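You operate a simulated robot arm through the tools that you are given. There is no shell and no other tool.

You are at the controls of a simulated two-armed robot. One attempt, no reset.

Task
Record on the blue word card in the carriage and play it back.
Fine: switch the card reader on, lever to record, draw the carriage through; then lever to play, carriage back to its start and through again: PLAYED; then stand the card in the blue groove and switch off. Set down upright: word card.

The check looks at the end state, three seconds after you hand in, the way a careful person would. Anything else that was tipped, shoved, dropped, spilled or broken makes it a failure.

Robot
Two 7-joint arms with fingered hands on one trunk that stands fixed in place. Base frame: the origin is at the foot of the trunk, x ahead of it, y to its left, z up. Units: m, rad, N and s.
The left shoulder is at [0.06, 0.166, 0.976], the right one opposite. With the tool pointing down near the work surface each hand reaches from about 0.36 to 0.86 m from the base axis, measured 20 degrees to its own side. Payload 5 kg a hand.
Tool frame (each hand has its own): the origin (TCP) lies between the finger pads and is the grasp point; the fingertips stand 0.032 m ahead of it; z points along the fingers, y is the line along which they close. The gripper opens to 0.16 m; its body begins 0.089 m behind the TCP. The gripper is a hand of 3 fingers: y runs from the thumb to the fingers, the wrist lies at [0, 0, -0.267] in the tool frame, and closing takes about 1.5 s.
Orientation is that of the tool frame in the base frame, as a unit quaternion [w, x, y, z]. With the fingers straight down and closing along the base's y, the tool's x points along the base's -x, its y along +y and its z along -z.

Tools
- The arms move only by the tool arm_command. It takes "left_rows", "right_rows" or both (then of equal length, played together; a hand with none holds still); each is a list of rows, each an object of numbers (a shift or turn left out is 0, a gripper value left out holds the last): "wx", "wy", "wz": the turn, a rotation vector about the tool's x, y, z in units of 5 degrees (1.0 is 5 degrees); "x", "y", "z": the shift along the tool's x, y, z in units of 25 mm (1.0 is 25 mm); "gripper": the opening in per cent of the stroke, from 0 (shut) to 100 (fully open). In form: [{"wx": .., "wy": .., "wz": .., "x": .., "y": .., "z": .., "gripper": ..}, ...]. A call has 1 to 20 rows; each row shifts and turns the commanded pose from where the row before left it, along the tool's axes as they then stand. A call with a number of a shift or a turn outside -1 to 1 is refused whole. A row lasts 0.2 s, in which the tool goes at most 0.05 m and 0.15 rad; a call with a longer step from one row to the next is refused whole, and so is a gripper value outside its range. A pose out of reach is approached as far as the arm can. The call stops where the force on the tool passes 70 N (or 10 N more than at its start, if that is more) or the arm is blocked; 0.2 s more then pass. The fingers move at their own pace (about 0.045 m/s each) and stop on an object; they squeeze with about 27 N. The grip force told is the motor's: it shows also when the fingers shut on nothing. Time passes only in rows, and 0.2 s behind the last, so rows that do not move let the fingers close. It gives the time, the measured TCP pose, the force on the tool (base axes), the opening and the grip force at its end, in the units of the frame above (readings bear some noise), with the torque about the TCP (base axes, N m) and any sound that the robot's microphone picked up.
- Cameras (640 x 400 px; columns grow to the right, rows downward): "scene" is now at [0.0357, 0.0495, 1.6187]; the picture's right is [0.61, -0.79, 0.00], its down [-0.55, -0.43, -0.72] and it looks along [0.57, 0.44, -0.70] (base axes); focal length 315 px, centre (320, 200). "left" rides on the left gripper at [-0.065, -0.004, -0.116] in its tool frame; the picture's right is [0.06, -1.00, 0.00], its down [0.87, 0.05, -0.49] and it looks along [0.49, 0.03, 0.87] (tool axes); focal length 261 px, centre (320, 200). "right" rides on the right gripper at [0.065, -0.004, -0.116] in its tool frame; the picture's right is [0.06, 1.00, 0.00], its down [-0.87, 0.05, -0.49] and it looks along [-0.49, 0.03, 0.87] (tool axes); focal length 261 px, centre (320, 200). There is no depth. A picture from a camera that has moved, and an enlarged one, comes with that camera's place and axes in the base frame and with its lens.
- snapshot(camera): a new picture of that camera. No time passes.
- lift_body(by): slides the trunk up (or, below 0, down) by that many m; the arms and the scene camera ride with it, the base frame stays. It gives what a move gives, with no picture.
- grasp_type(shape, hand): the hand has 3 fingers and takes this shape, open, in about a second: jaw (thumb against the fingers, like two jaws); tri (thumb and two fingers); tip (a fingertip pinch); poke (one finger out to press); point (the index stretched); flat (the hand flat); cup (the hand cupped); fist (a fist). The gripper value then closes the fingers along that shape, each until it touches; the sizes above hold for jaw. It gives what a move gives, with no picture.
- pan_tilt(pan, tilt): turns the head with the scene camera to pan (to the left, within 1.501 rad either way) and tilt (down, from -0.506 to 1.204), counted from straight ahead of the robot. It gives what a move gives.
- enlarge(camera, box): a new picture of the part [left, top, right, bottom] of that camera's present view, enlarged. No time passes.
- hand_in(): hands the job in; it is judged then, once.

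Places have to be worked out from the pictures, the camera data and where the tool is seen. Open the grippers and draw the arms clear of the work before you hand the job in, unless the task says otherwise.

The tools are called after "Request:" by a JSON object that holds its "fn" and its "kwargs". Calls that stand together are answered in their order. arm_command: Moves the arms, as the interface text tells. Its arguments: {"type":"object","properties":{"left_rows":{"type":"array","items":{"type":"object","properties":{"wx":{"type":"number"},"wy":{"type":"number"},"wz":{"type":"number"},"x":{"type":"number"},"y":{"type":"number"},"z":{"type":"number"},"gripper":{"type":"number"}}}},"right_rows":{"type":"array","items":{"type":"object","properties":{"wx":{"type":"number"},"wy":{"type":"number"},"wz":{"type":"number"},"x":{"type":"number"},"y":{"type":"number"},"z":{"type":"number"},"gripper":{"type":"number"}}}}},"required":[]} The other tools are called the same way: lift_body (by) moves the trunk up or down; grasp_type (shape, hand) gives the hand a shape; pan_tilt (pan, tilt) turns the head that bears the scene camera; snapshot (camera) takes a picture; enlarge (camera, box) takes an enlarged picture of a part of a camera's view; hand_in () hands the job in.

At the start:

```text
time_s: 0.0
left_ee_pos: [0.3322, 0.4895, 1.2004]
left_ee_rot: [0.001, -0.001, 1.0, 0.0]
left_ft_force: [0.3, -0.4, -0.4]
left_moment: [0.04, 0.01, 0.0]
left_finger_gap: 0.16
left_finger_force: 0.1
left_shape: jaw
right_ee_pos: [0.5327, 0.0208, 1.2087]
right_ee_rot: [0.0, 0.0, 1.0, 0.0]
right_ft_force: [0.7, -0.9, 0.0]
right_moment: [0.01, 0.01, -0.06]
right_finger_gap: 0.16
right_finger_force: 0.1
right_shape: jaw
trunk travel left (down, up): [-0.525, 0.065]
head pan, tilt (commanded): [0.653, 0.773]
```

scene: 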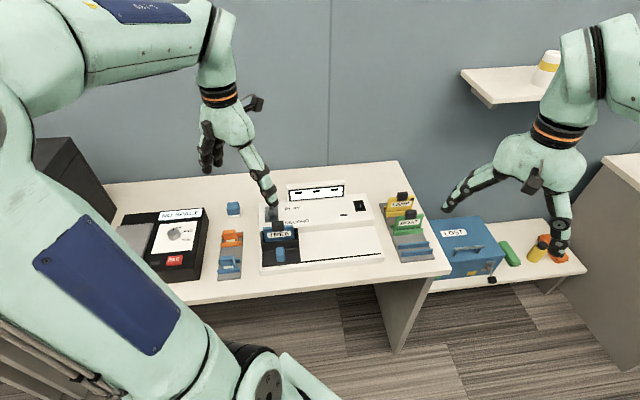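
right: 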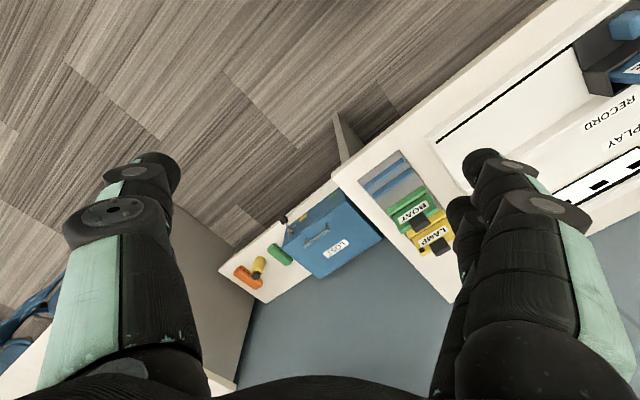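
left: 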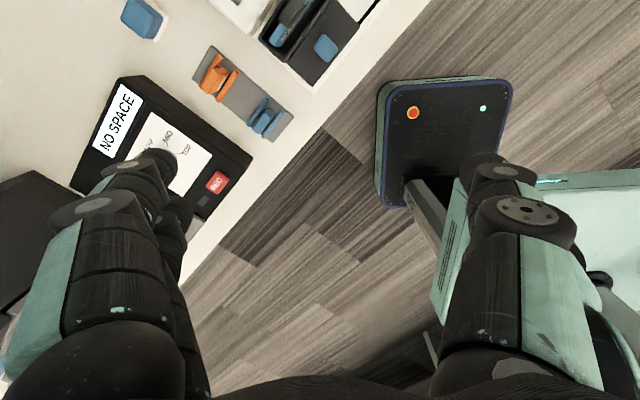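

The pictures show a white card reader in the middle of the bench with a carriage bearing a blue card. I enlarge the view of the reader to make out the switch, lever and carriage.

Request:
{"fn": "enlarge", "kwargs": {"camera": "scene", "box": [240, 160, 450, 290]}}

Request:
{"fn": "enlarge", "kwargs": {"camera": "scene", "box": [100, 180, 310, 310]}}

Request:
{"fn": "enlarge", "kwargs": {"camera": "right", "box": [320, 0, 640, 200]}}

Request:
{"fn": "enlarge", "kwargs": {"camera": "left", "box": [60, 0, 380, 200]}}

```text
3.05 times, centred on (345, 225) of scene
camera zoom: at [0.0357, 0.0495, 1.6187], right [0.61, -0.79, 0.0], down [-0.55, -0.43, -0.72], along [0.57, 0.44, -0.7], focal length 960 px, centre (244, 124)
```

zoom: 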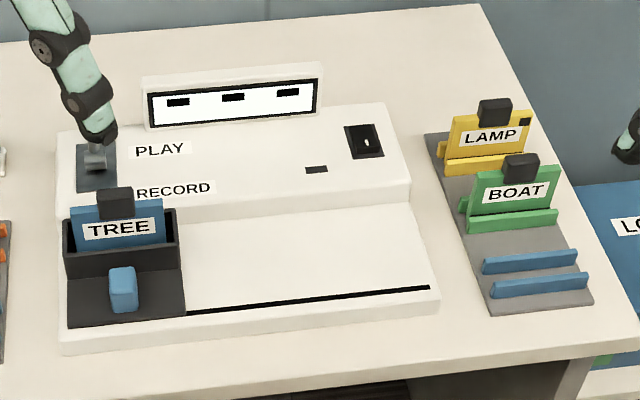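

```text
3.05 times, centred on (205, 245) of scene
camera zoom: at [0.0357, 0.0495, 1.6187], right [0.61, -0.79, 0.0], down [-0.55, -0.43, -0.72], along [0.57, 0.44, -0.7], focal length 960 px, centre (670, 63)
```

zoom: 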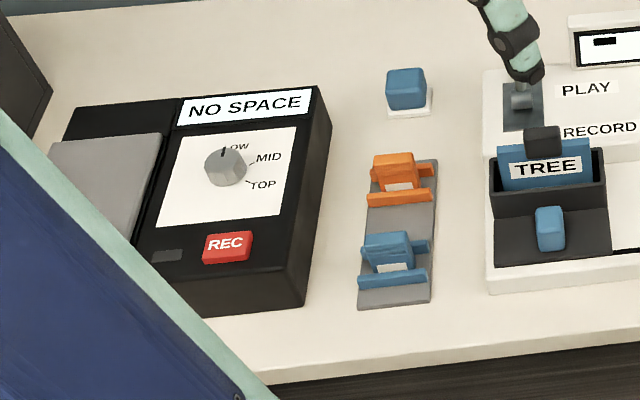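

```text
2.00 times, centred on (480, 100) of right
camera zoom: at [0.4659, 0.0174, 1.3244], right [-0.06, 1.0, 0.0], down [0.87, 0.05, 0.49], along [0.49, 0.03, -0.87], focal length 521 px, centre (0, 400)
```

zoom: 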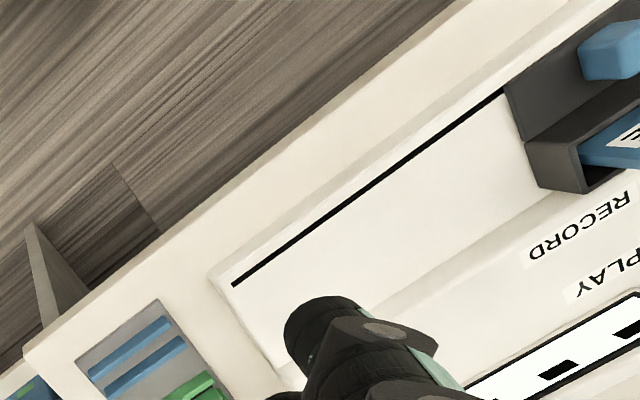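

```text
2.00 times, centred on (220, 100) of left
camera zoom: at [0.3968, 0.4853, 1.3172], right [-0.06, -1.0, 0.0], down [-0.87, 0.05, 0.49], along [-0.49, 0.03, -0.87], focal length 521 px, centre (520, 400)
```

zoom: 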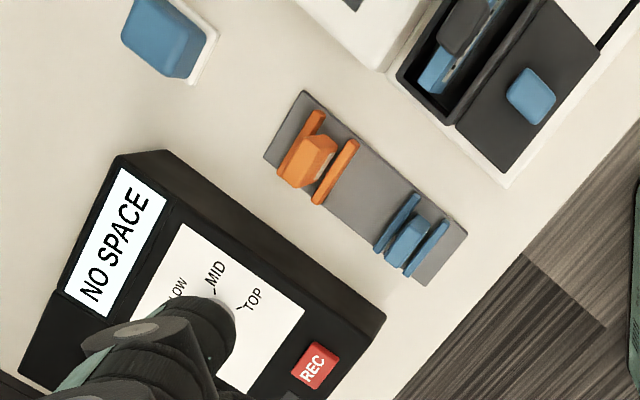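

The left hand hides the lever in the scene view. I shift it left (+y) by about 0.2 m at its present height, well above everything, to clear the view.

Request:
{"fn": "arm_command", "kwargs": {"left_rows": [{"y": 1}, {"y": 1}, {"y": 1}, {"y": 1}, {"y": 1}, {"y": 1}, {"y": 1}, {"y": 1}]}}

Request:
{"fn": "snapshot", "kwargs": {"camera": "scene"}}

Request:
{"fn": "enlarge", "kwargs": {"camera": "scene", "box": [250, 170, 340, 226]}}

Request:
{"fn": "enlarge", "kwargs": {"camera": "scene", "box": [250, 210, 340, 280]}}

Request:
{"fn": "enlarge", "kwargs": {"camera": "scene", "box": [330, 180, 450, 270]}}

```text
time_s: 1.8
left_ee_pos: [0.334, 0.6916, 1.1997]
left_ee_rot: [0.0, 0.0, 1.0, 0.0]
left_ft_force: [-0.6, 0.1, -0.8]
left_moment: [-0.02, 0.02, 0.0]
left_finger_gap: 0.1598
left_finger_force: 0.1
left_shape: jaw
right_ee_pos: [0.5316, 0.0218, 1.2086]
right_ee_rot: [0.0, 0.0, 1.0, 0.0]
right_ft_force: [-0.5, 0.1, 0.0]
right_moment: [0.0, -0.02, -0.02]
right_finger_gap: 0.1598
right_finger_force: 0.0
right_shape: jaw
trunk travel left (down, up): [-0.525, 0.065]
head pan, tilt (commanded): [0.653, 0.773]
```

```text
taken
camera scene: at [0.0361, 0.0503, 1.6186], right [0.61, -0.79, 0.0], down [-0.55, -0.43, -0.71], along [0.57, 0.43, -0.7], focal length 315 px, centre (320, 200)
```

scene: 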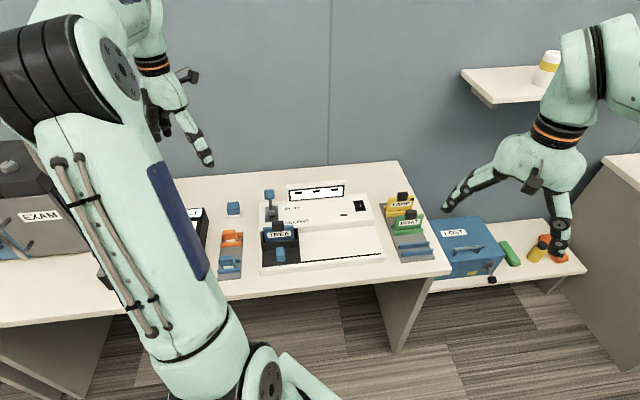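

```text
7.11 times, centred on (295, 198) of scene
camera zoom: at [0.0361, 0.0503, 1.6186], right [0.61, -0.79, 0.0], down [-0.55, -0.43, -0.71], along [0.57, 0.43, -0.7], focal length 2240 px, centre (498, 214)
```

zoom: 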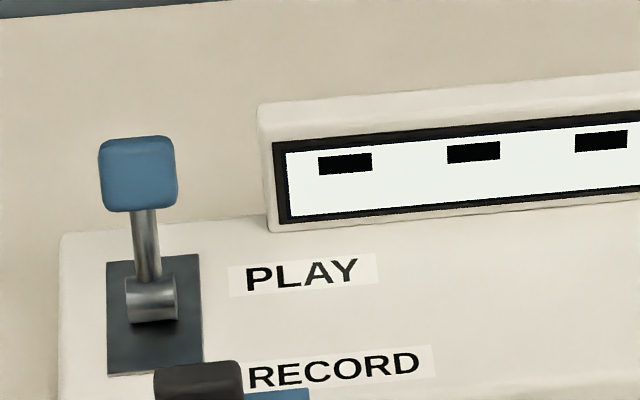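

```text
5.71 times, centred on (295, 245) of scene
camera zoom: at [0.0361, 0.0503, 1.6186], right [0.61, -0.79, 0.0], down [-0.55, -0.43, -0.71], along [0.57, 0.43, -0.7], focal length 1800 px, centre (463, -57)
```

zoom: 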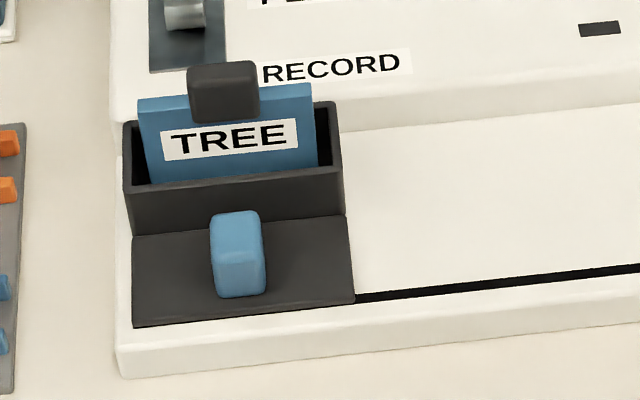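

```text
4.44 times, centred on (390, 225) of scene
camera zoom: at [0.0361, 0.0503, 1.6186], right [0.61, -0.79, 0.0], down [-0.55, -0.43, -0.71], along [0.57, 0.43, -0.7], focal length 1400 px, centre (9, 89)
```

zoom: 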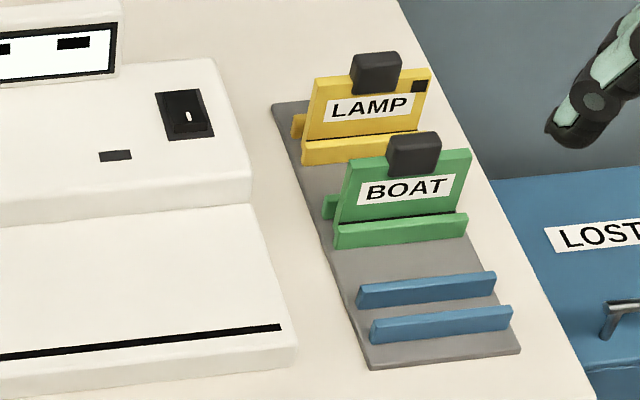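

The enlarged views now show the lever (blue knob, on a stick at the reader's left rear), the rocker switch at right rear, the carriage at the left end with the TREE card, and the blue groove at the near end of the right rack. I'll turn the left hand to the bench's angle (about −43°) and move it over the right side of the reader to get a second view for triangulation, while drawing the right hand back out of the way.

Request:
{"fn": "arm_command", "kwargs": {"left_rows": [{"wz": 1}, {"wz": 1}, {"wz": 1}, {"wz": 1}, {"wz": 1}, {"wz": 1}, {"wz": 1}, {"wz": 1}, {"wz": 0.6}, {"x": -1}, {"x": -1}, {"x": -1}, {"x": -1}, {"x": -1}, {"x": -1}, {"x": -1}, {"x": -1}, {"x": -1}, {"x": -1}], "right_rows": [{"x": 1, "y": -1}, {"x": 1, "y": -1}, {"x": 1, "y": -1}, {"x": 1, "y": -1}, {"x": 1, "y": -1}, {"x": 1, "y": -1}, {}, {}, {}, {}, {}, {}, {}, {}, {}, {}, {}, {}, {}]}}

Request:
{"fn": "arm_command", "kwargs": {"left_rows": [{"x": -1}, {"x": -1}, {"x": -1}, {"x": -1}, {"x": -1}, {"x": -1}, {"x": -1}, {"x": -1}, {"x": -1}, {"x": -1}]}}

Request:
{"fn": "snapshot", "kwargs": {"camera": "left"}}

Request:
{"fn": "snapshot", "kwargs": {"camera": "scene"}}

```text
time_s: 5.8
left_ee_pos: [0.5143, 0.5169, 1.2008]
left_ee_rot: [-0.001, 0.366, 0.93, 0.0]
left_ft_force: [0.0, -0.1, 0.0]
left_moment: [-0.02, 0.02, -0.01]
left_finger_gap: 0.1599
left_finger_force: 0.0
left_shape: jaw
right_ee_pos: [0.3822, -0.1303, 1.2106]
right_ee_rot: [0.0, -0.001, 1.0, 0.001]
right_ft_force: [0.9, -0.6, 0.7]
right_moment: [-0.03, -0.03, 0.01]
right_finger_gap: 0.16
right_finger_force: 0.0
right_shape: jaw
trunk travel left (down, up): [-0.525, 0.065]
head pan, tilt (commanded): [0.653, 0.773]
```

```text
time_s: 8.0
left_ee_pos: [0.6963, 0.3472, 1.2016]
left_ee_rot: [0.0, 0.367, 0.93, 0.0]
left_ft_force: [-0.2, -0.5, 0.8]
left_moment: [-0.01, 0.04, 0.03]
left_finger_gap: 0.1599
left_finger_force: 0.0
left_shape: jaw
right_ee_pos: [0.3834, -0.1291, 1.2104]
right_ee_rot: [0.0, 0.0, 1.0, 0.001]
right_ft_force: [-0.3, 0.0, -0.6]
right_moment: [0.01, 0.01, 0.01]
right_finger_gap: 0.1599
right_finger_force: 0.2
right_shape: jaw
trunk travel left (down, up): [-0.525, 0.065]
head pan, tilt (commanded): [0.653, 0.773]
```

```text
taken
camera left: at [0.7411, 0.2988, 1.318], right [-0.73, -0.69, 0.0], down [-0.6, 0.63, 0.49], along [-0.34, 0.36, -0.87], focal length 261 px, centre (320, 200)
```

left: 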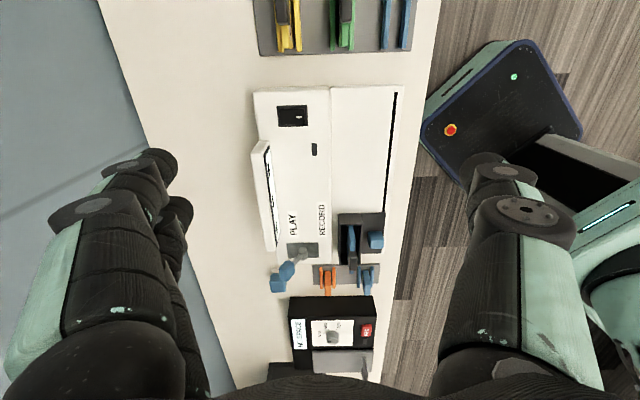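

```text
taken
camera scene: at [0.0364, 0.0487, 1.6187], right [0.61, -0.79, 0.0], down [-0.56, -0.42, -0.72], along [0.57, 0.44, -0.7], focal length 315 px, centre (320, 200)
```

scene: 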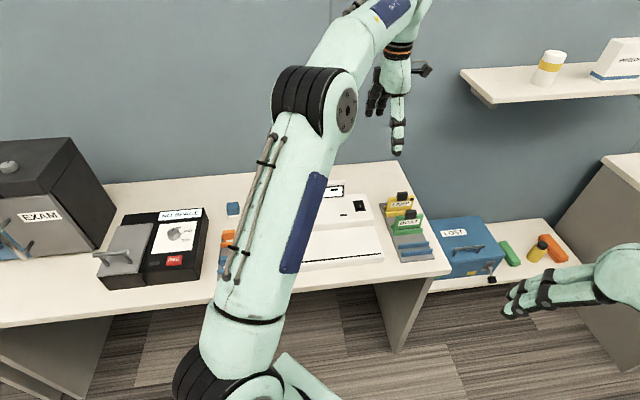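

This view from the right shows the reader almost square to the picture, so the hand is close to the bench angle. I enlarge the parts for measuring.

Request:
{"fn": "enlarge", "kwargs": {"camera": "left", "box": [240, 80, 420, 200]}}

Request:
{"fn": "enlarge", "kwargs": {"camera": "left", "box": [240, 190, 420, 310]}}

Request:
{"fn": "enlarge", "kwargs": {"camera": "left", "box": [240, 0, 440, 120]}}

```text
3.33 times, centred on (330, 140) of left
camera zoom: at [0.7411, 0.2988, 1.318], right [-0.73, -0.69, 0.0], down [-0.6, 0.63, 0.49], along [-0.34, 0.36, -0.87], focal length 869 px, centre (287, 400)
```

zoom: 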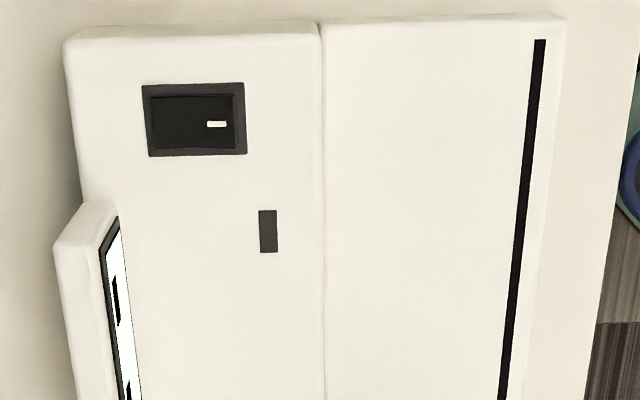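

```text
3.33 times, centred on (330, 250) of left
camera zoom: at [0.7411, 0.2988, 1.318], right [-0.73, -0.69, 0.0], down [-0.6, 0.63, 0.49], along [-0.34, 0.36, -0.87], focal length 869 px, centre (287, 33)
```

zoom: 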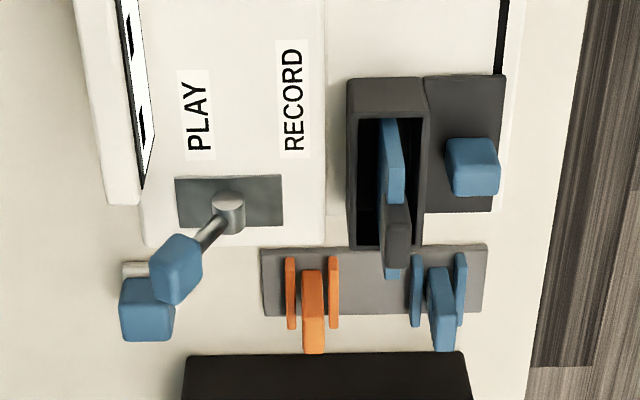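

```text
3.20 times, centred on (340, 60) of left
camera zoom: at [0.7411, 0.2988, 1.318], right [-0.73, -0.69, 0.0], down [-0.6, 0.63, 0.49], along [-0.34, 0.36, -0.87], focal length 834 px, centre (256, 648)
```

zoom: 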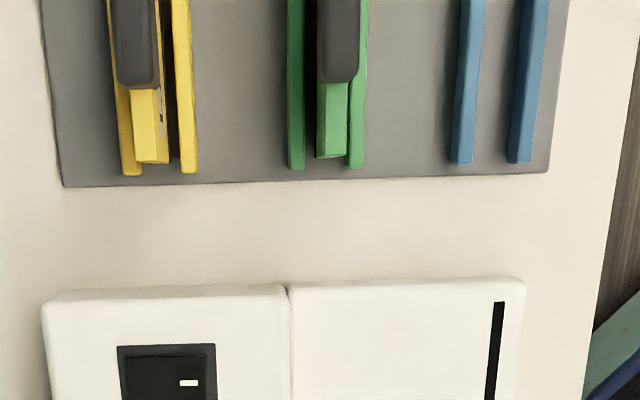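

Triangulating the two views: bench axes lie at 45° (u = [0.707,−0.707] to the right, n = [0.707,0.707] away); lever knob at u −0.074, n 0.814, z 0.923 leaning to PLAY, carriage knob at u −0.051, n 0.622, z 0.859, switch at u 0.22, n 0.774, z 0.868. I enlarge the switch, tab and blue groove further to measure finer detail.

Request:
{"fn": "enlarge", "kwargs": {"camera": "scene", "box": [348, 194, 378, 214]}}

Request:
{"fn": "enlarge", "kwargs": {"camera": "left", "box": [275, 98, 320, 128]}}

Request:
{"fn": "enlarge", "kwargs": {"camera": "left", "box": [325, 205, 400, 275]}}

Request:
{"fn": "enlarge", "kwargs": {"camera": "scene", "box": [385, 190, 445, 265]}}

```text
16.00 times, centred on (363, 204) of scene
camera zoom: at [0.0364, 0.0487, 1.6187], right [0.61, -0.79, 0.0], down [-0.56, -0.42, -0.72], along [0.57, 0.44, -0.7], focal length 5041 px, centre (-368, 136)
```

zoom: 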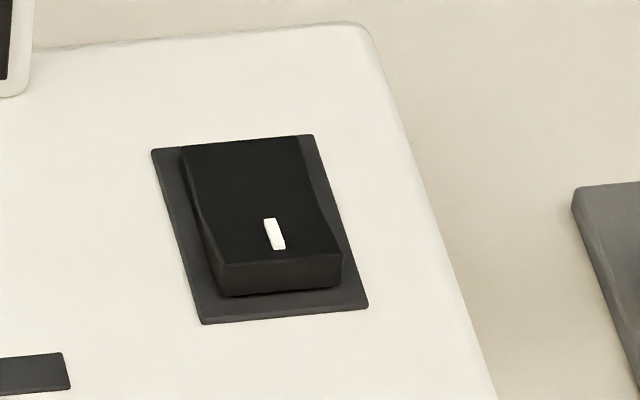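

```text
13.33 times, centred on (298, 113) of left
camera zoom: at [0.7411, 0.2988, 1.318], right [-0.73, -0.69, 0.0], down [-0.6, 0.63, 0.49], along [-0.34, 0.36, -0.87], focal length 3475 px, centre (620, 1360)
```

zoom: 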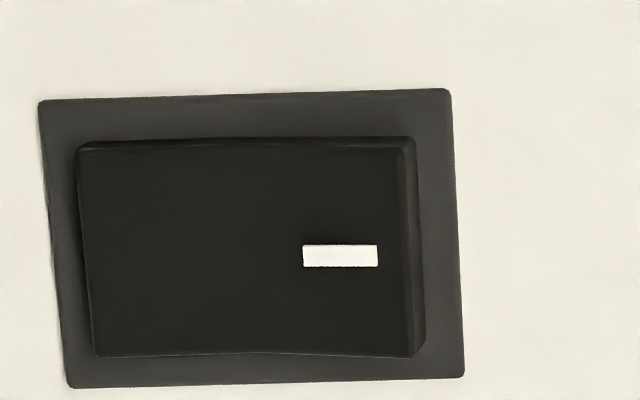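

```text
5.71 times, centred on (362, 240) of left
camera zoom: at [0.7411, 0.2988, 1.318], right [-0.73, -0.69, 0.0], down [-0.6, 0.63, 0.49], along [-0.34, 0.36, -0.87], focal length 1489 px, centre (77, -29)
```

zoom: 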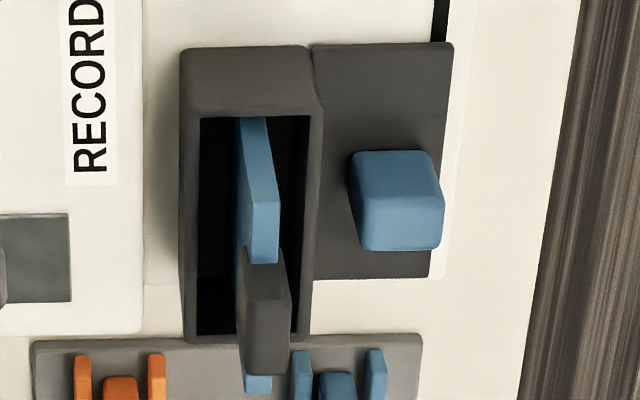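

```text
5.33 times, centred on (415, 228) of scene
camera zoom: at [0.0364, 0.0487, 1.6187], right [0.61, -0.79, 0.0], down [-0.56, -0.42, -0.72], along [0.57, 0.44, -0.7], focal length 1680 px, centre (-187, 53)
```

zoom: 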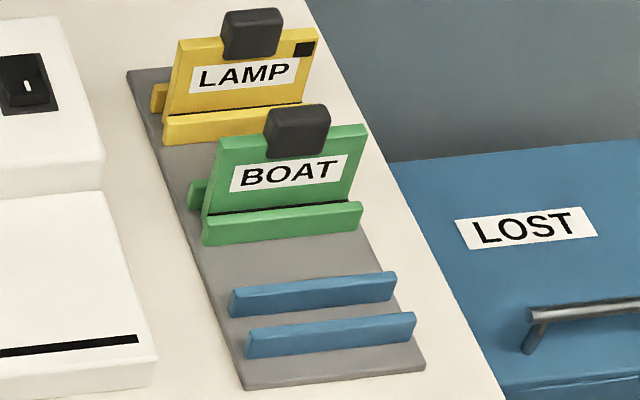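

The rocker's near half (with the white mark) stands raised, so pressing that half turns it on. I give the left hand the poke shape up here in the air and look where its fingertip lies.

Request:
{"fn": "grasp_type", "kwargs": {"hand": "left", "shape": "poke"}}

Request:
{"fn": "snapshot", "kwargs": {"camera": "left"}}

Request:
{"fn": "enlarge", "kwargs": {"camera": "scene", "box": [340, 40, 460, 165]}}

```text
time_s: 8.9
left_ee_pos: [0.6951, 0.3487, 1.2016]
left_ee_rot: [0.0, 0.367, 0.93, 0.0]
left_ft_force: [-0.1, 0.2, -0.2]
left_moment: [-0.01, 0.0, 0.02]
left_finger_gap: 0.0002
left_finger_force: 0.0
left_shape: poke
right_ee_pos: [0.3822, -0.1284, 1.2113]
right_ee_rot: [-0.001, 0.0, 1.0, 0.0]
right_ft_force: [-0.4, 0.0, -0.3]
right_moment: [-0.02, -0.02, 0.02]
right_finger_gap: 0.1597
right_finger_force: 0.0
right_shape: jaw
trunk travel left (down, up): [-0.525, 0.065]
head pan, tilt (commanded): [0.653, 0.773]
```

```text
taken
camera left: at [0.7402, 0.2999, 1.3181], right [-0.73, -0.69, 0.0], down [-0.6, 0.63, 0.49], along [-0.34, 0.36, -0.87], focal length 261 px, centre (320, 200)
```

left: 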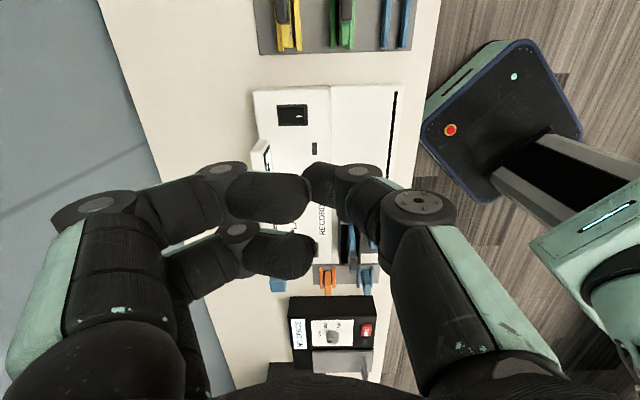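

```text
3.20 times, centred on (400, 102) of scene
camera zoom: at [0.0356, 0.0493, 1.6187], right [0.61, -0.79, 0.0], down [-0.55, -0.43, -0.72], along [0.57, 0.44, -0.7], focal length 1008 px, centre (64, 512)
```

zoom: 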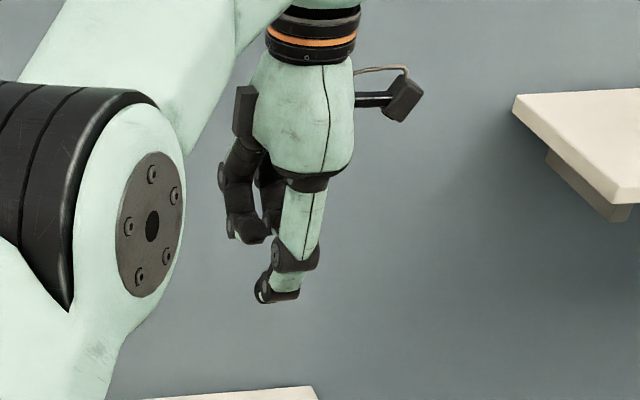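

The hand seems still to be taking its shape or is curled; I wait a second and look again.

Request:
{"fn": "arm_command", "kwargs": {"left_rows": [{}, {}, {}, {}, {}]}}

Request:
{"fn": "snapshot", "kwargs": {"camera": "left"}}

Request:
{"fn": "enlarge", "kwargs": {"camera": "scene", "box": [340, 40, 460, 165]}}

```text
time_s: 10.1
left_ee_pos: [0.6962, 0.3475, 1.2014]
left_ee_rot: [0.0, 0.366, 0.93, 0.0]
left_ft_force: [0.3, 0.2, 0.5]
left_moment: [0.01, -0.01, 0.0]
left_finger_gap: 0.0001
left_finger_force: 0.2
left_shape: poke
right_ee_pos: [0.3821, -0.1285, 1.2112]
right_ee_rot: [0.0, 0.0, 1.0, -0.001]
right_ft_force: [0.5, 0.3, 0.5]
right_moment: [0.0, 0.0, -0.02]
right_finger_gap: 0.1599
right_finger_force: 0.1
right_shape: jaw
trunk travel left (down, up): [-0.525, 0.065]
head pan, tilt (commanded): [0.653, 0.773]
```

```text
taken
camera left: at [0.7403, 0.2998, 1.3181], right [-0.73, -0.69, 0.0], down [-0.6, 0.63, 0.49], along [-0.34, 0.36, -0.87], focal length 261 px, centre (320, 200)
```

left: 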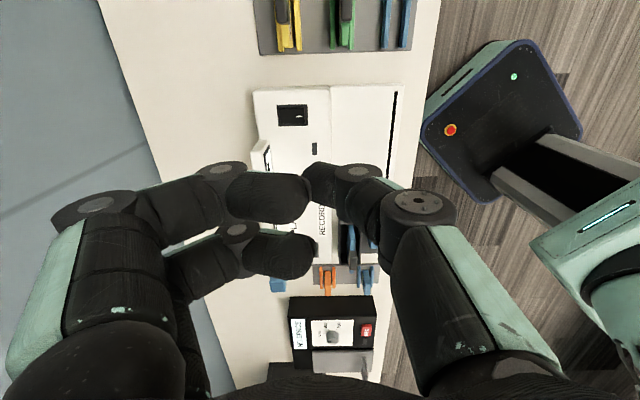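

```text
3.20 times, centred on (400, 102) of scene
camera zoom: at [0.0357, 0.0493, 1.6187], right [0.61, -0.79, 0.0], down [-0.55, -0.43, -0.72], along [0.57, 0.44, -0.7], focal length 1008 px, centre (64, 512)
```

zoom: 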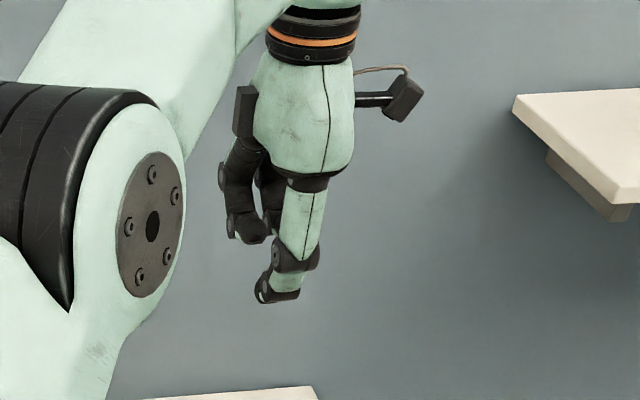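

The poke finger is the thumb and its tip sits on the tool axis about 0.03 m ahead of the TCP, with the other fingers curled well above it. I turn 2° more to the bench's 45°, move over the raised near half of the switch (u 0.220, n 0.769) and descend to about 4 cm above it.

Request:
{"fn": "arm_command", "kwargs": {"left_rows": [{"wz": 0.4}, {"x": 0.52, "y": 0.62}, {"x": 0.52, "y": 0.62}, {"z": 1}, {"z": 1}, {"z": 1}, {"z": 1}, {"z": 1}, {"z": 1}, {"z": 1}, {"z": 1}, {"z": 1}, {"z": 1}, {"z": 0.3}, {}]}}

Request:
{"fn": "snapshot", "kwargs": {"camera": "left"}}

Request:
{"fn": "snapshot", "kwargs": {"camera": "scene"}}

Request:
{"fn": "enlarge", "kwargs": {"camera": "scene", "box": [320, 150, 410, 230]}}

```text
time_s: 13.3
left_ee_pos: [0.7025, 0.3896, 0.9432]
left_ee_rot: [0.0, 0.382, 0.924, 0.0]
left_ft_force: [-0.1, -0.5, 0.6]
left_moment: [0.02, -0.02, -0.02]
left_finger_gap: 0.0
left_finger_force: 0.2
left_shape: poke
right_ee_pos: [0.3817, -0.1289, 1.2114]
right_ee_rot: [0.0, 0.0, 1.0, 0.0]
right_ft_force: [0.5, 0.7, 0.5]
right_moment: [0.0, -0.03, -0.03]
right_finger_gap: 0.16
right_finger_force: 0.1
right_shape: jaw
trunk travel left (down, up): [-0.525, 0.065]
head pan, tilt (commanded): [0.653, 0.773]
```

```text
taken
camera left: at [0.7454, 0.3392, 1.0598], right [-0.75, -0.66, 0.0], down [-0.58, 0.65, 0.49], along [-0.33, 0.37, -0.87], focal length 261 px, centre (320, 200)
```

left: 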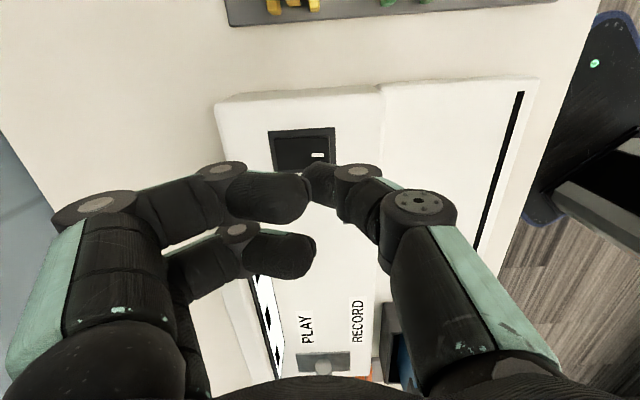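

```text
taken
camera scene: at [0.0357, 0.0494, 1.6187], right [0.61, -0.79, 0.0], down [-0.55, -0.43, -0.72], along [0.57, 0.44, -0.7], focal length 315 px, centre (320, 200)
```

scene: 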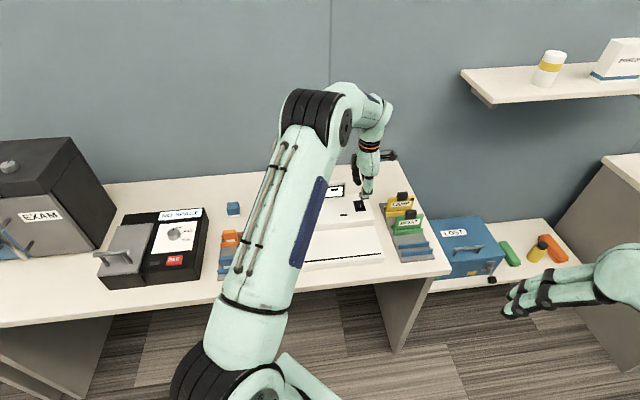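

```text
5.00 times, centred on (365, 190) of scene
camera zoom: at [0.0357, 0.0494, 1.6187], right [0.61, -0.79, 0.0], down [-0.55, -0.43, -0.72], along [0.57, 0.44, -0.7], focal length 1575 px, centre (95, 250)
```

zoom: 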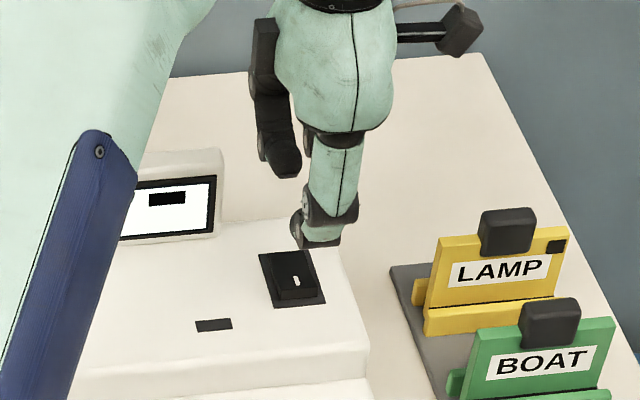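

The tip is over the switch in both views, about 4 cm up, and clear of the display's end. I zoom in the hand view to check the fingertip's alignment before pressing.

Request:
{"fn": "enlarge", "kwargs": {"camera": "left", "box": [260, 120, 400, 220]}}

Request:
{"fn": "enlarge", "kwargs": {"camera": "scene", "box": [350, 180, 395, 210]}}

```text
4.00 times, centred on (330, 170) of left
camera zoom: at [0.7454, 0.3392, 1.0598], right [-0.75, -0.66, 0.0], down [-0.58, 0.65, 0.49], along [-0.33, 0.37, -0.87], focal length 1043 px, centre (280, 320)
```

zoom: 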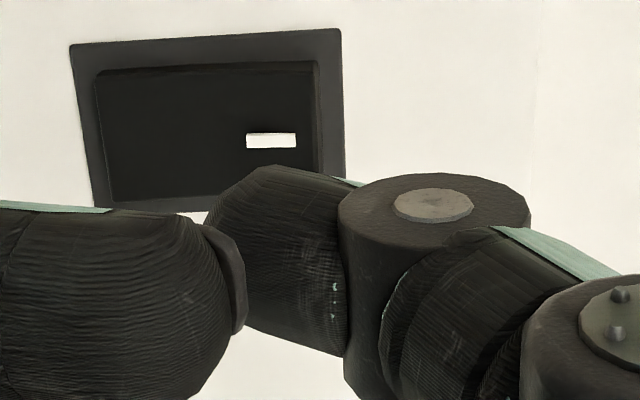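

```text
13.33 times, centred on (372, 195) of scene
camera zoom: at [0.0357, 0.0494, 1.6187], right [0.61, -0.79, 0.0], down [-0.55, -0.43, -0.72], along [0.57, 0.44, -0.7], focal length 4201 px, centre (-380, 267)
```

zoom: 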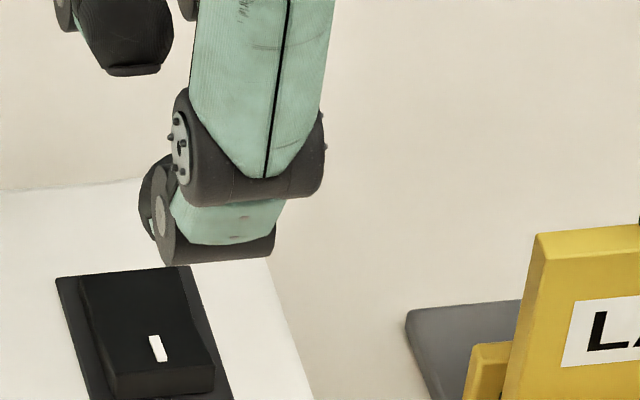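

The thumb seems hooked with its last joint lowest, rather than pointing down. I back up 7.5 cm and test what a gripper value of 100 does to this shape.

Request:
{"fn": "arm_command", "kwargs": {"left_rows": [{"z": -1}, {"z": -1}, {"z": -1}, {"gripper": 100}, {"gripper": 100}, {}, {}, {}, {}, {}]}}

Request:
{"fn": "snapshot", "kwargs": {"camera": "left"}}

Request:
{"fn": "enlarge", "kwargs": {"camera": "scene", "box": [320, 100, 430, 200]}}

```text
time_s: 15.5
left_ee_pos: [0.7018, 0.3876, 1.0178]
left_ee_rot: [0.0, 0.383, 0.924, 0.0]
left_ft_force: [-0.6, -0.3, -0.3]
left_moment: [-0.02, 0.02, 0.0]
left_finger_gap: 0.0
left_finger_force: 0.1
left_shape: poke
right_ee_pos: [0.3821, -0.1296, 1.2108]
right_ee_rot: [0.0, 0.0, 1.0, 0.0]
right_ft_force: [-0.2, -0.4, -0.4]
right_moment: [-0.02, -0.01, -0.01]
right_finger_gap: 0.16
right_finger_force: 0.0
right_shape: jaw
trunk travel left (down, up): [-0.525, 0.065]
head pan, tilt (commanded): [0.653, 0.773]
```

```text
taken
camera left: at [0.7448, 0.3385, 1.1328], right [-0.75, -0.66, 0.0], down [-0.58, 0.65, 0.49], along [-0.33, 0.37, -0.87], focal length 261 px, centre (320, 200)
```

left: 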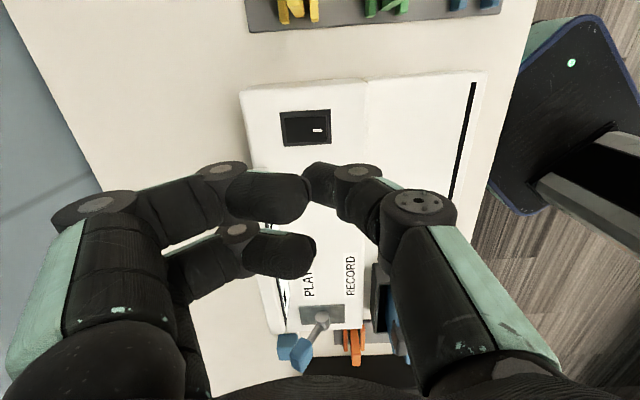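

```text
4.00 times, centred on (375, 150) of scene
camera zoom: at [0.0357, 0.0494, 1.6187], right [0.61, -0.79, 0.0], down [-0.55, -0.43, -0.72], along [0.57, 0.44, -0.7], focal length 1260 px, centre (100, 400)
```

zoom: 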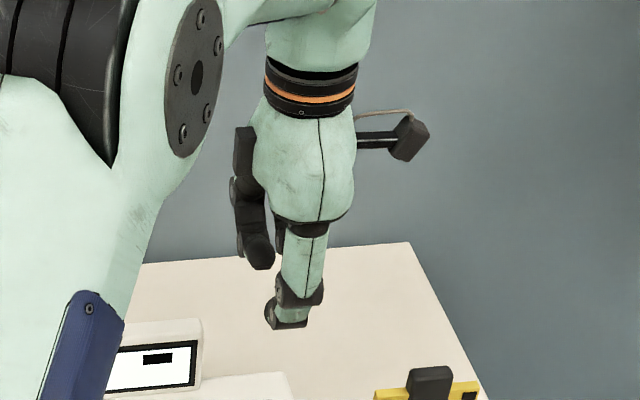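

Poke stays as it is. I try the point shape up here to see whether one finger then stretches out clearly.

Request:
{"fn": "grasp_type", "kwargs": {"hand": "left", "shape": "point"}}

Request:
{"fn": "snapshot", "kwargs": {"camera": "left"}}

Request:
{"fn": "enlarge", "kwargs": {"camera": "scene", "box": [320, 100, 430, 200]}}

```text
time_s: 16.4
left_ee_pos: [0.7016, 0.3885, 1.016]
left_ee_rot: [0.0, 0.382, 0.924, 0.0]
left_ft_force: [-0.2, 1.1, -0.6]
left_moment: [0.0, -0.03, 0.02]
left_finger_gap: 0.0
left_finger_force: 0.1
left_shape: point
right_ee_pos: [0.3828, -0.1294, 1.2109]
right_ee_rot: [0.0, -0.001, 1.0, 0.0]
right_ft_force: [0.7, -0.3, -0.1]
right_moment: [0.05, 0.03, 0.0]
right_finger_gap: 0.1602
right_finger_force: 0.1
right_shape: jaw
trunk travel left (down, up): [-0.525, 0.065]
head pan, tilt (commanded): [0.653, 0.773]
```

```text
taken
camera left: at [0.7448, 0.3385, 1.1329], right [-0.75, -0.66, 0.0], down [-0.58, 0.65, 0.49], along [-0.33, 0.37, -0.87], focal length 261 px, centre (320, 200)
```

left: 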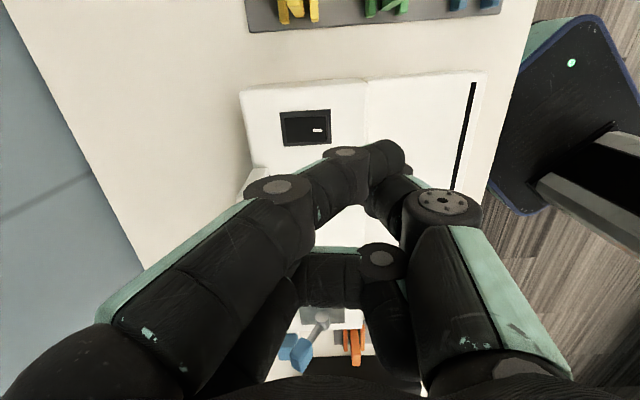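

```text
4.00 times, centred on (375, 150) of scene
camera zoom: at [0.0357, 0.0493, 1.6187], right [0.61, -0.79, 0.0], down [-0.55, -0.43, -0.72], along [0.57, 0.44, -0.7], focal length 1260 px, centre (100, 400)
```

zoom: 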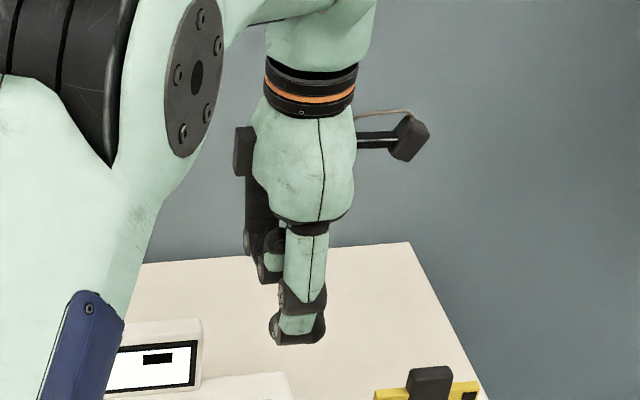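

Point isn't plainly straight either. I try the tip shape (fingertip pinch) and close it, which should give a narrow pair of fingertips pointing straight down.

Request:
{"fn": "grasp_type", "kwargs": {"hand": "left", "shape": "tip"}}

Request:
{"fn": "snapshot", "kwargs": {"camera": "left"}}

Request:
{"fn": "arm_command", "kwargs": {"left_rows": [{"gripper": 0}, {}, {}, {}, {}, {}, {}, {}, {}, {}]}}

Request:
{"fn": "snapshot", "kwargs": {"camera": "left"}}

Request:
{"fn": "enlarge", "kwargs": {"camera": "scene", "box": [320, 100, 430, 200]}}

```text
time_s: 17.3
left_ee_pos: [0.7024, 0.389, 1.0172]
left_ee_rot: [0.0, 0.382, 0.924, 0.0]
left_ft_force: [0.1, 0.4, -0.1]
left_moment: [-0.02, -0.02, 0.02]
left_finger_gap: 0.1602
left_finger_force: 0.1
left_shape: tip
right_ee_pos: [0.3827, -0.1297, 1.2119]
right_ee_rot: [0.0, 0.001, 1.0, 0.0]
right_ft_force: [0.3, -0.1, 0.1]
right_moment: [-0.02, 0.0, -0.01]
right_finger_gap: 0.16
right_finger_force: 0.0
right_shape: jaw
trunk travel left (down, up): [-0.525, 0.065]
head pan, tilt (commanded): [0.653, 0.773]
```

```text
taken
camera left: at [0.7448, 0.3385, 1.1329], right [-0.75, -0.66, 0.0], down [-0.58, 0.65, 0.49], along [-0.33, 0.37, -0.87], focal length 261 px, centre (320, 200)
```

left: 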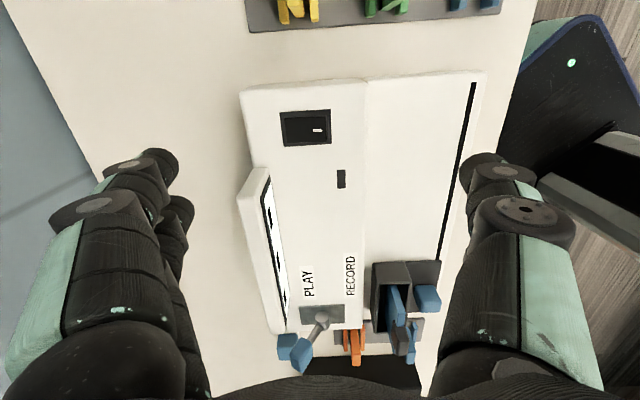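

```text
time_s: 19.5
left_ee_pos: [0.7024, 0.3873, 1.0165]
left_ee_rot: [0.0, 0.383, 0.924, 0.0]
left_ft_force: [-0.6, -0.5, -0.4]
left_moment: [-0.02, -0.04, 0.0]
left_finger_gap: 0.0
left_finger_force: 21.9
left_shape: tip
right_ee_pos: [0.3823, -0.1296, 1.2111]
right_ee_rot: [0.0, 0.0, 1.0, 0.0]
right_ft_force: [-0.3, 0.2, 0.5]
right_moment: [0.02, 0.02, -0.01]
right_finger_gap: 0.1602
right_finger_force: 0.0
right_shape: jaw
trunk travel left (down, up): [-0.525, 0.065]
head pan, tilt (commanded): [0.653, 0.773]
```

```text
taken
camera left: at [0.7448, 0.3385, 1.1329], right [-0.75, -0.66, 0.0], down [-0.58, 0.65, 0.49], along [-0.33, 0.37, -0.87], focal length 261 px, centre (320, 200)
```

left: 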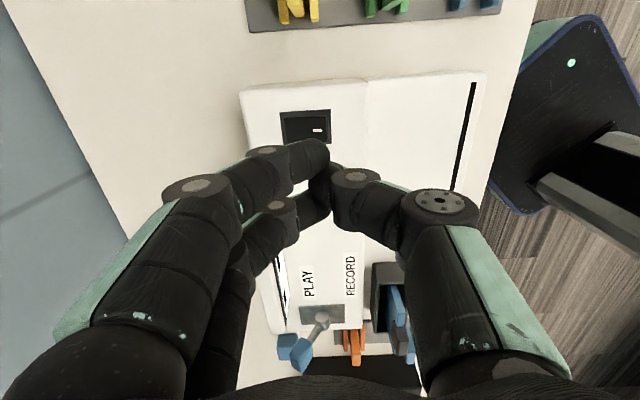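

```text
4.00 times, centred on (375, 150) of scene
camera zoom: at [0.0357, 0.0493, 1.6187], right [0.61, -0.79, 0.0], down [-0.55, -0.43, -0.72], along [0.57, 0.44, -0.7], focal length 1260 px, centre (100, 400)
```

zoom: 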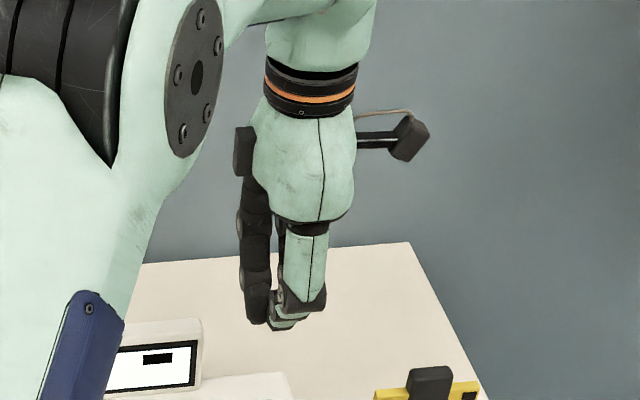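

Poke's thumb posture matches the closed tip posture, with its last link slanting down to a tip on the tool axis, so it will do for pressing. I take poke again, trim to u 0.2195, n 0.766, and descend to just above the rocker.

Request:
{"fn": "grasp_type", "kwargs": {"hand": "left", "shape": "poke"}}

Request:
{"fn": "arm_command", "kwargs": {"left_rows": [{"x": 0.1, "y": -0.2}, {"z": 1}, {"z": 1}, {"z": 1}, {"z": 1}, {}]}}

Request:
{"fn": "enlarge", "kwargs": {"camera": "left", "box": [260, 120, 400, 220]}}

Request:
{"fn": "enlarge", "kwargs": {"camera": "scene", "box": [340, 180, 400, 220]}}

```text
time_s: 20.4
left_ee_pos: [0.7014, 0.3885, 1.0173]
left_ee_rot: [0.0, 0.383, 0.924, 0.0]
left_ft_force: [0.0, -0.4, 0.1]
left_moment: [-0.02, 0.06, -0.01]
left_finger_gap: 0.0001
left_finger_force: 0.1
left_shape: poke
right_ee_pos: [0.3817, -0.129, 1.2103]
right_ee_rot: [0.0, 0.0, 1.0, 0.0]
right_ft_force: [-0.1, 0.5, 0.1]
right_moment: [0.03, 0.02, 0.0]
right_finger_gap: 0.1599
right_finger_force: 0.2
right_shape: jaw
trunk travel left (down, up): [-0.525, 0.065]
head pan, tilt (commanded): [0.653, 0.773]
```

```text
time_s: 21.8
left_ee_pos: [0.6941, 0.3872, 0.9172]
left_ee_rot: [0.0, 0.382, 0.924, 0.001]
left_ft_force: [0.2, 0.7, 0.4]
left_moment: [-0.03, 0.01, -0.01]
left_finger_gap: 0.0001
left_finger_force: 0.0
left_shape: poke
right_ee_pos: [0.3819, -0.1288, 1.211]
right_ee_rot: [0.0, 0.0, 1.0, 0.001]
right_ft_force: [-0.5, 0.2, 0.5]
right_moment: [0.01, 0.0, -0.01]
right_finger_gap: 0.1599
right_finger_force: 0.0
right_shape: jaw
trunk travel left (down, up): [-0.525, 0.065]
head pan, tilt (commanded): [0.653, 0.773]
```

```text
4.00 times, centred on (330, 170) of left
camera zoom: at [0.7368, 0.3381, 1.0334], right [-0.75, -0.66, 0.0], down [-0.58, 0.65, 0.49], along [-0.33, 0.37, -0.87], focal length 1043 px, centre (280, 320)
```

zoom: 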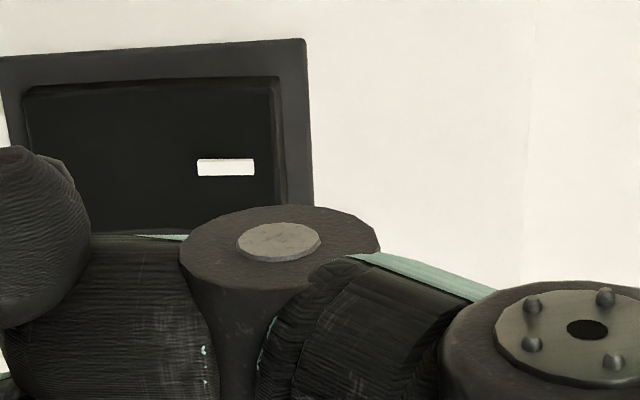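

```text
10.00 times, centred on (370, 200) of scene
camera zoom: at [0.0355, 0.0492, 1.6187], right [0.61, -0.79, 0.0], down [-0.55, -0.42, -0.72], along [0.57, 0.44, -0.7], focal length 3151 px, centre (-180, 200)
```

zoom: 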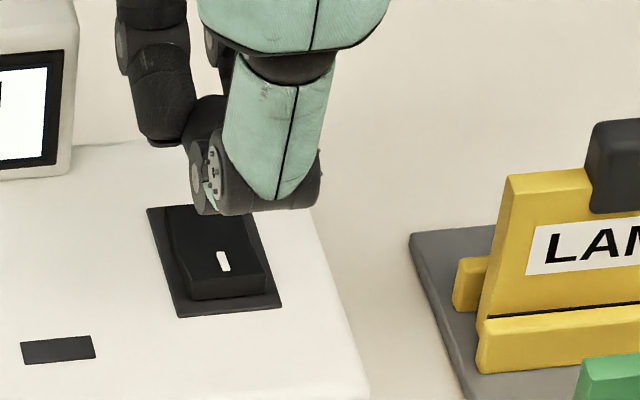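

With the gripper value at 0 the poke thumb curls in further; I raise the hand 5 cm and open the shape (100) again to get the pressing posture.

Request:
{"fn": "arm_command", "kwargs": {"left_rows": [{"z": -1}, {"z": -1}, {"gripper": 100}, {}, {}, {}, {}, {}, {}, {}]}}

Request:
{"fn": "enlarge", "kwargs": {"camera": "left", "box": [220, 100, 420, 230]}}

Request:
{"fn": "enlarge", "kwargs": {"camera": "scene", "box": [340, 160, 400, 220]}}

```text
time_s: 24.0
left_ee_pos: [0.6942, 0.3895, 0.9684]
left_ee_rot: [0.0, 0.382, 0.924, 0.0]
left_ft_force: [0.0, -0.8, -0.7]
left_moment: [0.0, 0.01, -0.03]
left_finger_gap: 0.0001
left_finger_force: 0.0
left_shape: poke
right_ee_pos: [0.3834, -0.1278, 1.2121]
right_ee_rot: [0.0, 0.0, 1.0, 0.0]
right_ft_force: [-0.3, 0.7, 0.8]
right_moment: [-0.03, -0.01, -0.02]
right_finger_gap: 0.16
right_finger_force: 0.0
right_shape: jaw
trunk travel left (down, up): [-0.525, 0.065]
head pan, tilt (commanded): [0.653, 0.773]
```

```text
3.08 times, centred on (320, 165) of left
camera zoom: at [0.737, 0.3396, 1.0845], right [-0.75, -0.66, 0.0], down [-0.58, 0.65, 0.49], along [-0.33, 0.37, -0.87], focal length 802 px, centre (320, 308)
```

zoom: 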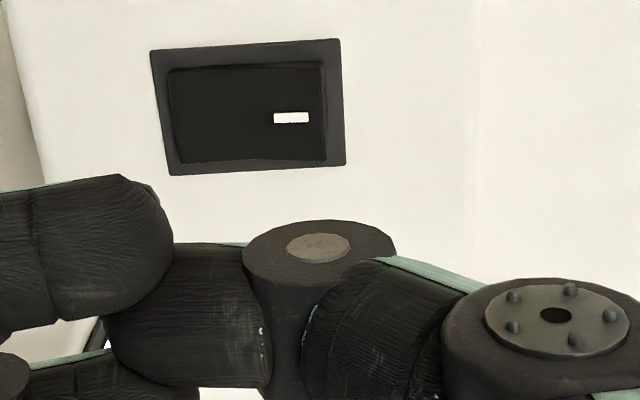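

```text
6.67 times, centred on (370, 190) of scene
camera zoom: at [0.0357, 0.0493, 1.6187], right [0.61, -0.79, 0.0], down [-0.55, -0.43, -0.72], along [0.57, 0.44, -0.7], focal length 2100 px, centre (-13, 267)
```

zoom: 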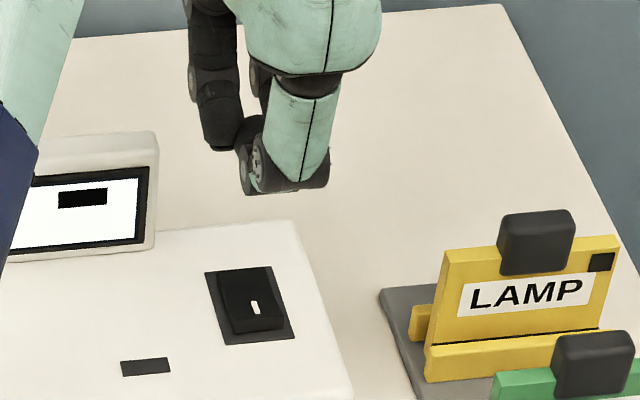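

The poke posture is unreliable, so I'll use the jaw shape instead, partly open: only the thumb (near side) presses the rocker while the two fingers hang free behind the reader. I raise the hand and take jaw at 80%.

Request:
{"fn": "arm_command", "kwargs": {"left_rows": [{"z": -1}, {"z": -1}, {"z": -1}, {"z": -1}]}}

Request:
{"fn": "grasp_type", "kwargs": {"hand": "left", "shape": "jaw"}}

Request:
{"fn": "arm_command", "kwargs": {"left_rows": [{"gripper": 80}, {"y": 1, "x": -0.2}, {"y": 1, "x": -0.1}, {"y": 1}, {}, {}]}}

Request:
{"fn": "snapshot", "kwargs": {"camera": "left"}}

Request:
{"fn": "enlarge", "kwargs": {"camera": "scene", "box": [320, 130, 430, 220]}}

```text
time_s: 25.0
left_ee_pos: [0.6942, 0.3862, 1.0697]
left_ee_rot: [0.0, 0.381, 0.924, 0.0]
left_ft_force: [0.2, 0.0, -0.2]
left_moment: [-0.01, 0.0, 0.04]
left_finger_gap: 0.0001
left_finger_force: 0.1
left_shape: poke
right_ee_pos: [0.3826, -0.1289, 1.2111]
right_ee_rot: [0.0, 0.0, 1.0, 0.001]
right_ft_force: [0.4, -0.2, -0.3]
right_moment: [-0.03, 0.02, -0.02]
right_finger_gap: 0.16
right_finger_force: 0.0
right_shape: jaw
trunk travel left (down, up): [-0.525, 0.065]
head pan, tilt (commanded): [0.653, 0.773]
```

```text
time_s: 25.9
left_ee_pos: [0.6941, 0.3878, 1.0683]
left_ee_rot: [0.0, 0.383, 0.924, 0.0]
left_ft_force: [0.8, 0.2, 0.5]
left_moment: [0.01, -0.02, 0.01]
left_finger_gap: 0.16
left_finger_force: 0.1
left_shape: jaw
right_ee_pos: [0.3825, -0.1293, 1.2119]
right_ee_rot: [0.0, 0.0, 1.0, 0.0]
right_ft_force: [-0.1, 0.3, -0.1]
right_moment: [-0.01, 0.01, 0.01]
right_finger_gap: 0.1598
right_finger_force: 0.0
right_shape: jaw
trunk travel left (down, up): [-0.525, 0.065]
head pan, tilt (commanded): [0.653, 0.773]
```

```text
time_s: 27.3
left_ee_pos: [0.7529, 0.435, 1.0689]
left_ee_rot: [0.0, 0.382, 0.924, 0.0]
left_ft_force: [0.1, -0.6, -0.2]
left_moment: [0.0, -0.02, -0.02]
left_finger_gap: 0.1284
left_finger_force: 0.0
left_shape: jaw
right_ee_pos: [0.3837, -0.1278, 1.2111]
right_ee_rot: [0.001, -0.001, 1.0, 0.0]
right_ft_force: [0.5, 0.1, -0.6]
right_moment: [-0.03, -0.01, 0.0]
right_finger_gap: 0.1599
right_finger_force: 0.0
right_shape: jaw
trunk travel left (down, up): [-0.525, 0.065]
head pan, tilt (commanded): [0.653, 0.773]
```

```text
taken
camera left: at [0.7951, 0.3854, 1.1846], right [-0.75, -0.66, 0.0], down [-0.58, 0.65, 0.49], along [-0.33, 0.37, -0.87], focal length 261 px, centre (320, 200)
```

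left: 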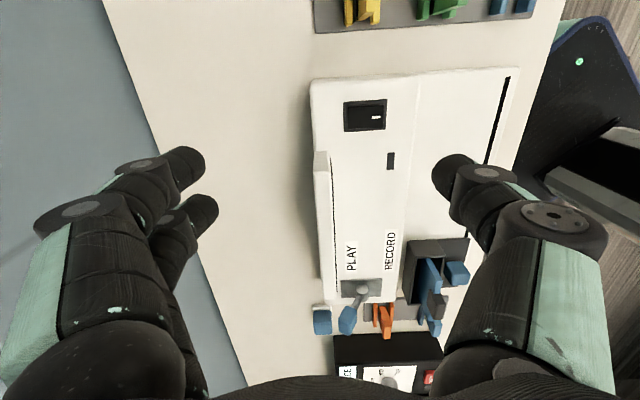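

```text
4.44 times, centred on (375, 175) of scene
camera zoom: at [0.0362, 0.0498, 1.6186], right [0.61, -0.79, 0.0], down [-0.55, -0.43, -0.71], along [0.57, 0.43, -0.7], focal length 1400 px, centre (76, 311)
```

zoom: 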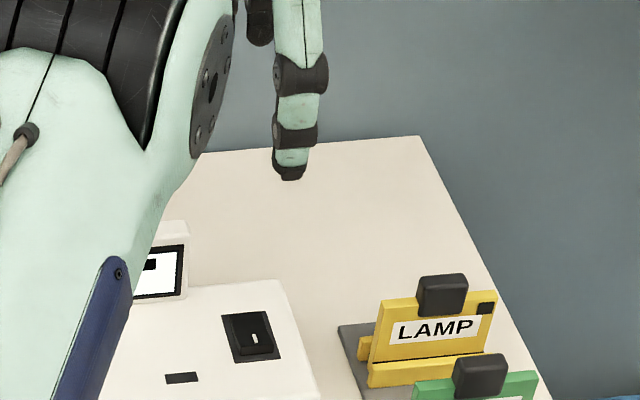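

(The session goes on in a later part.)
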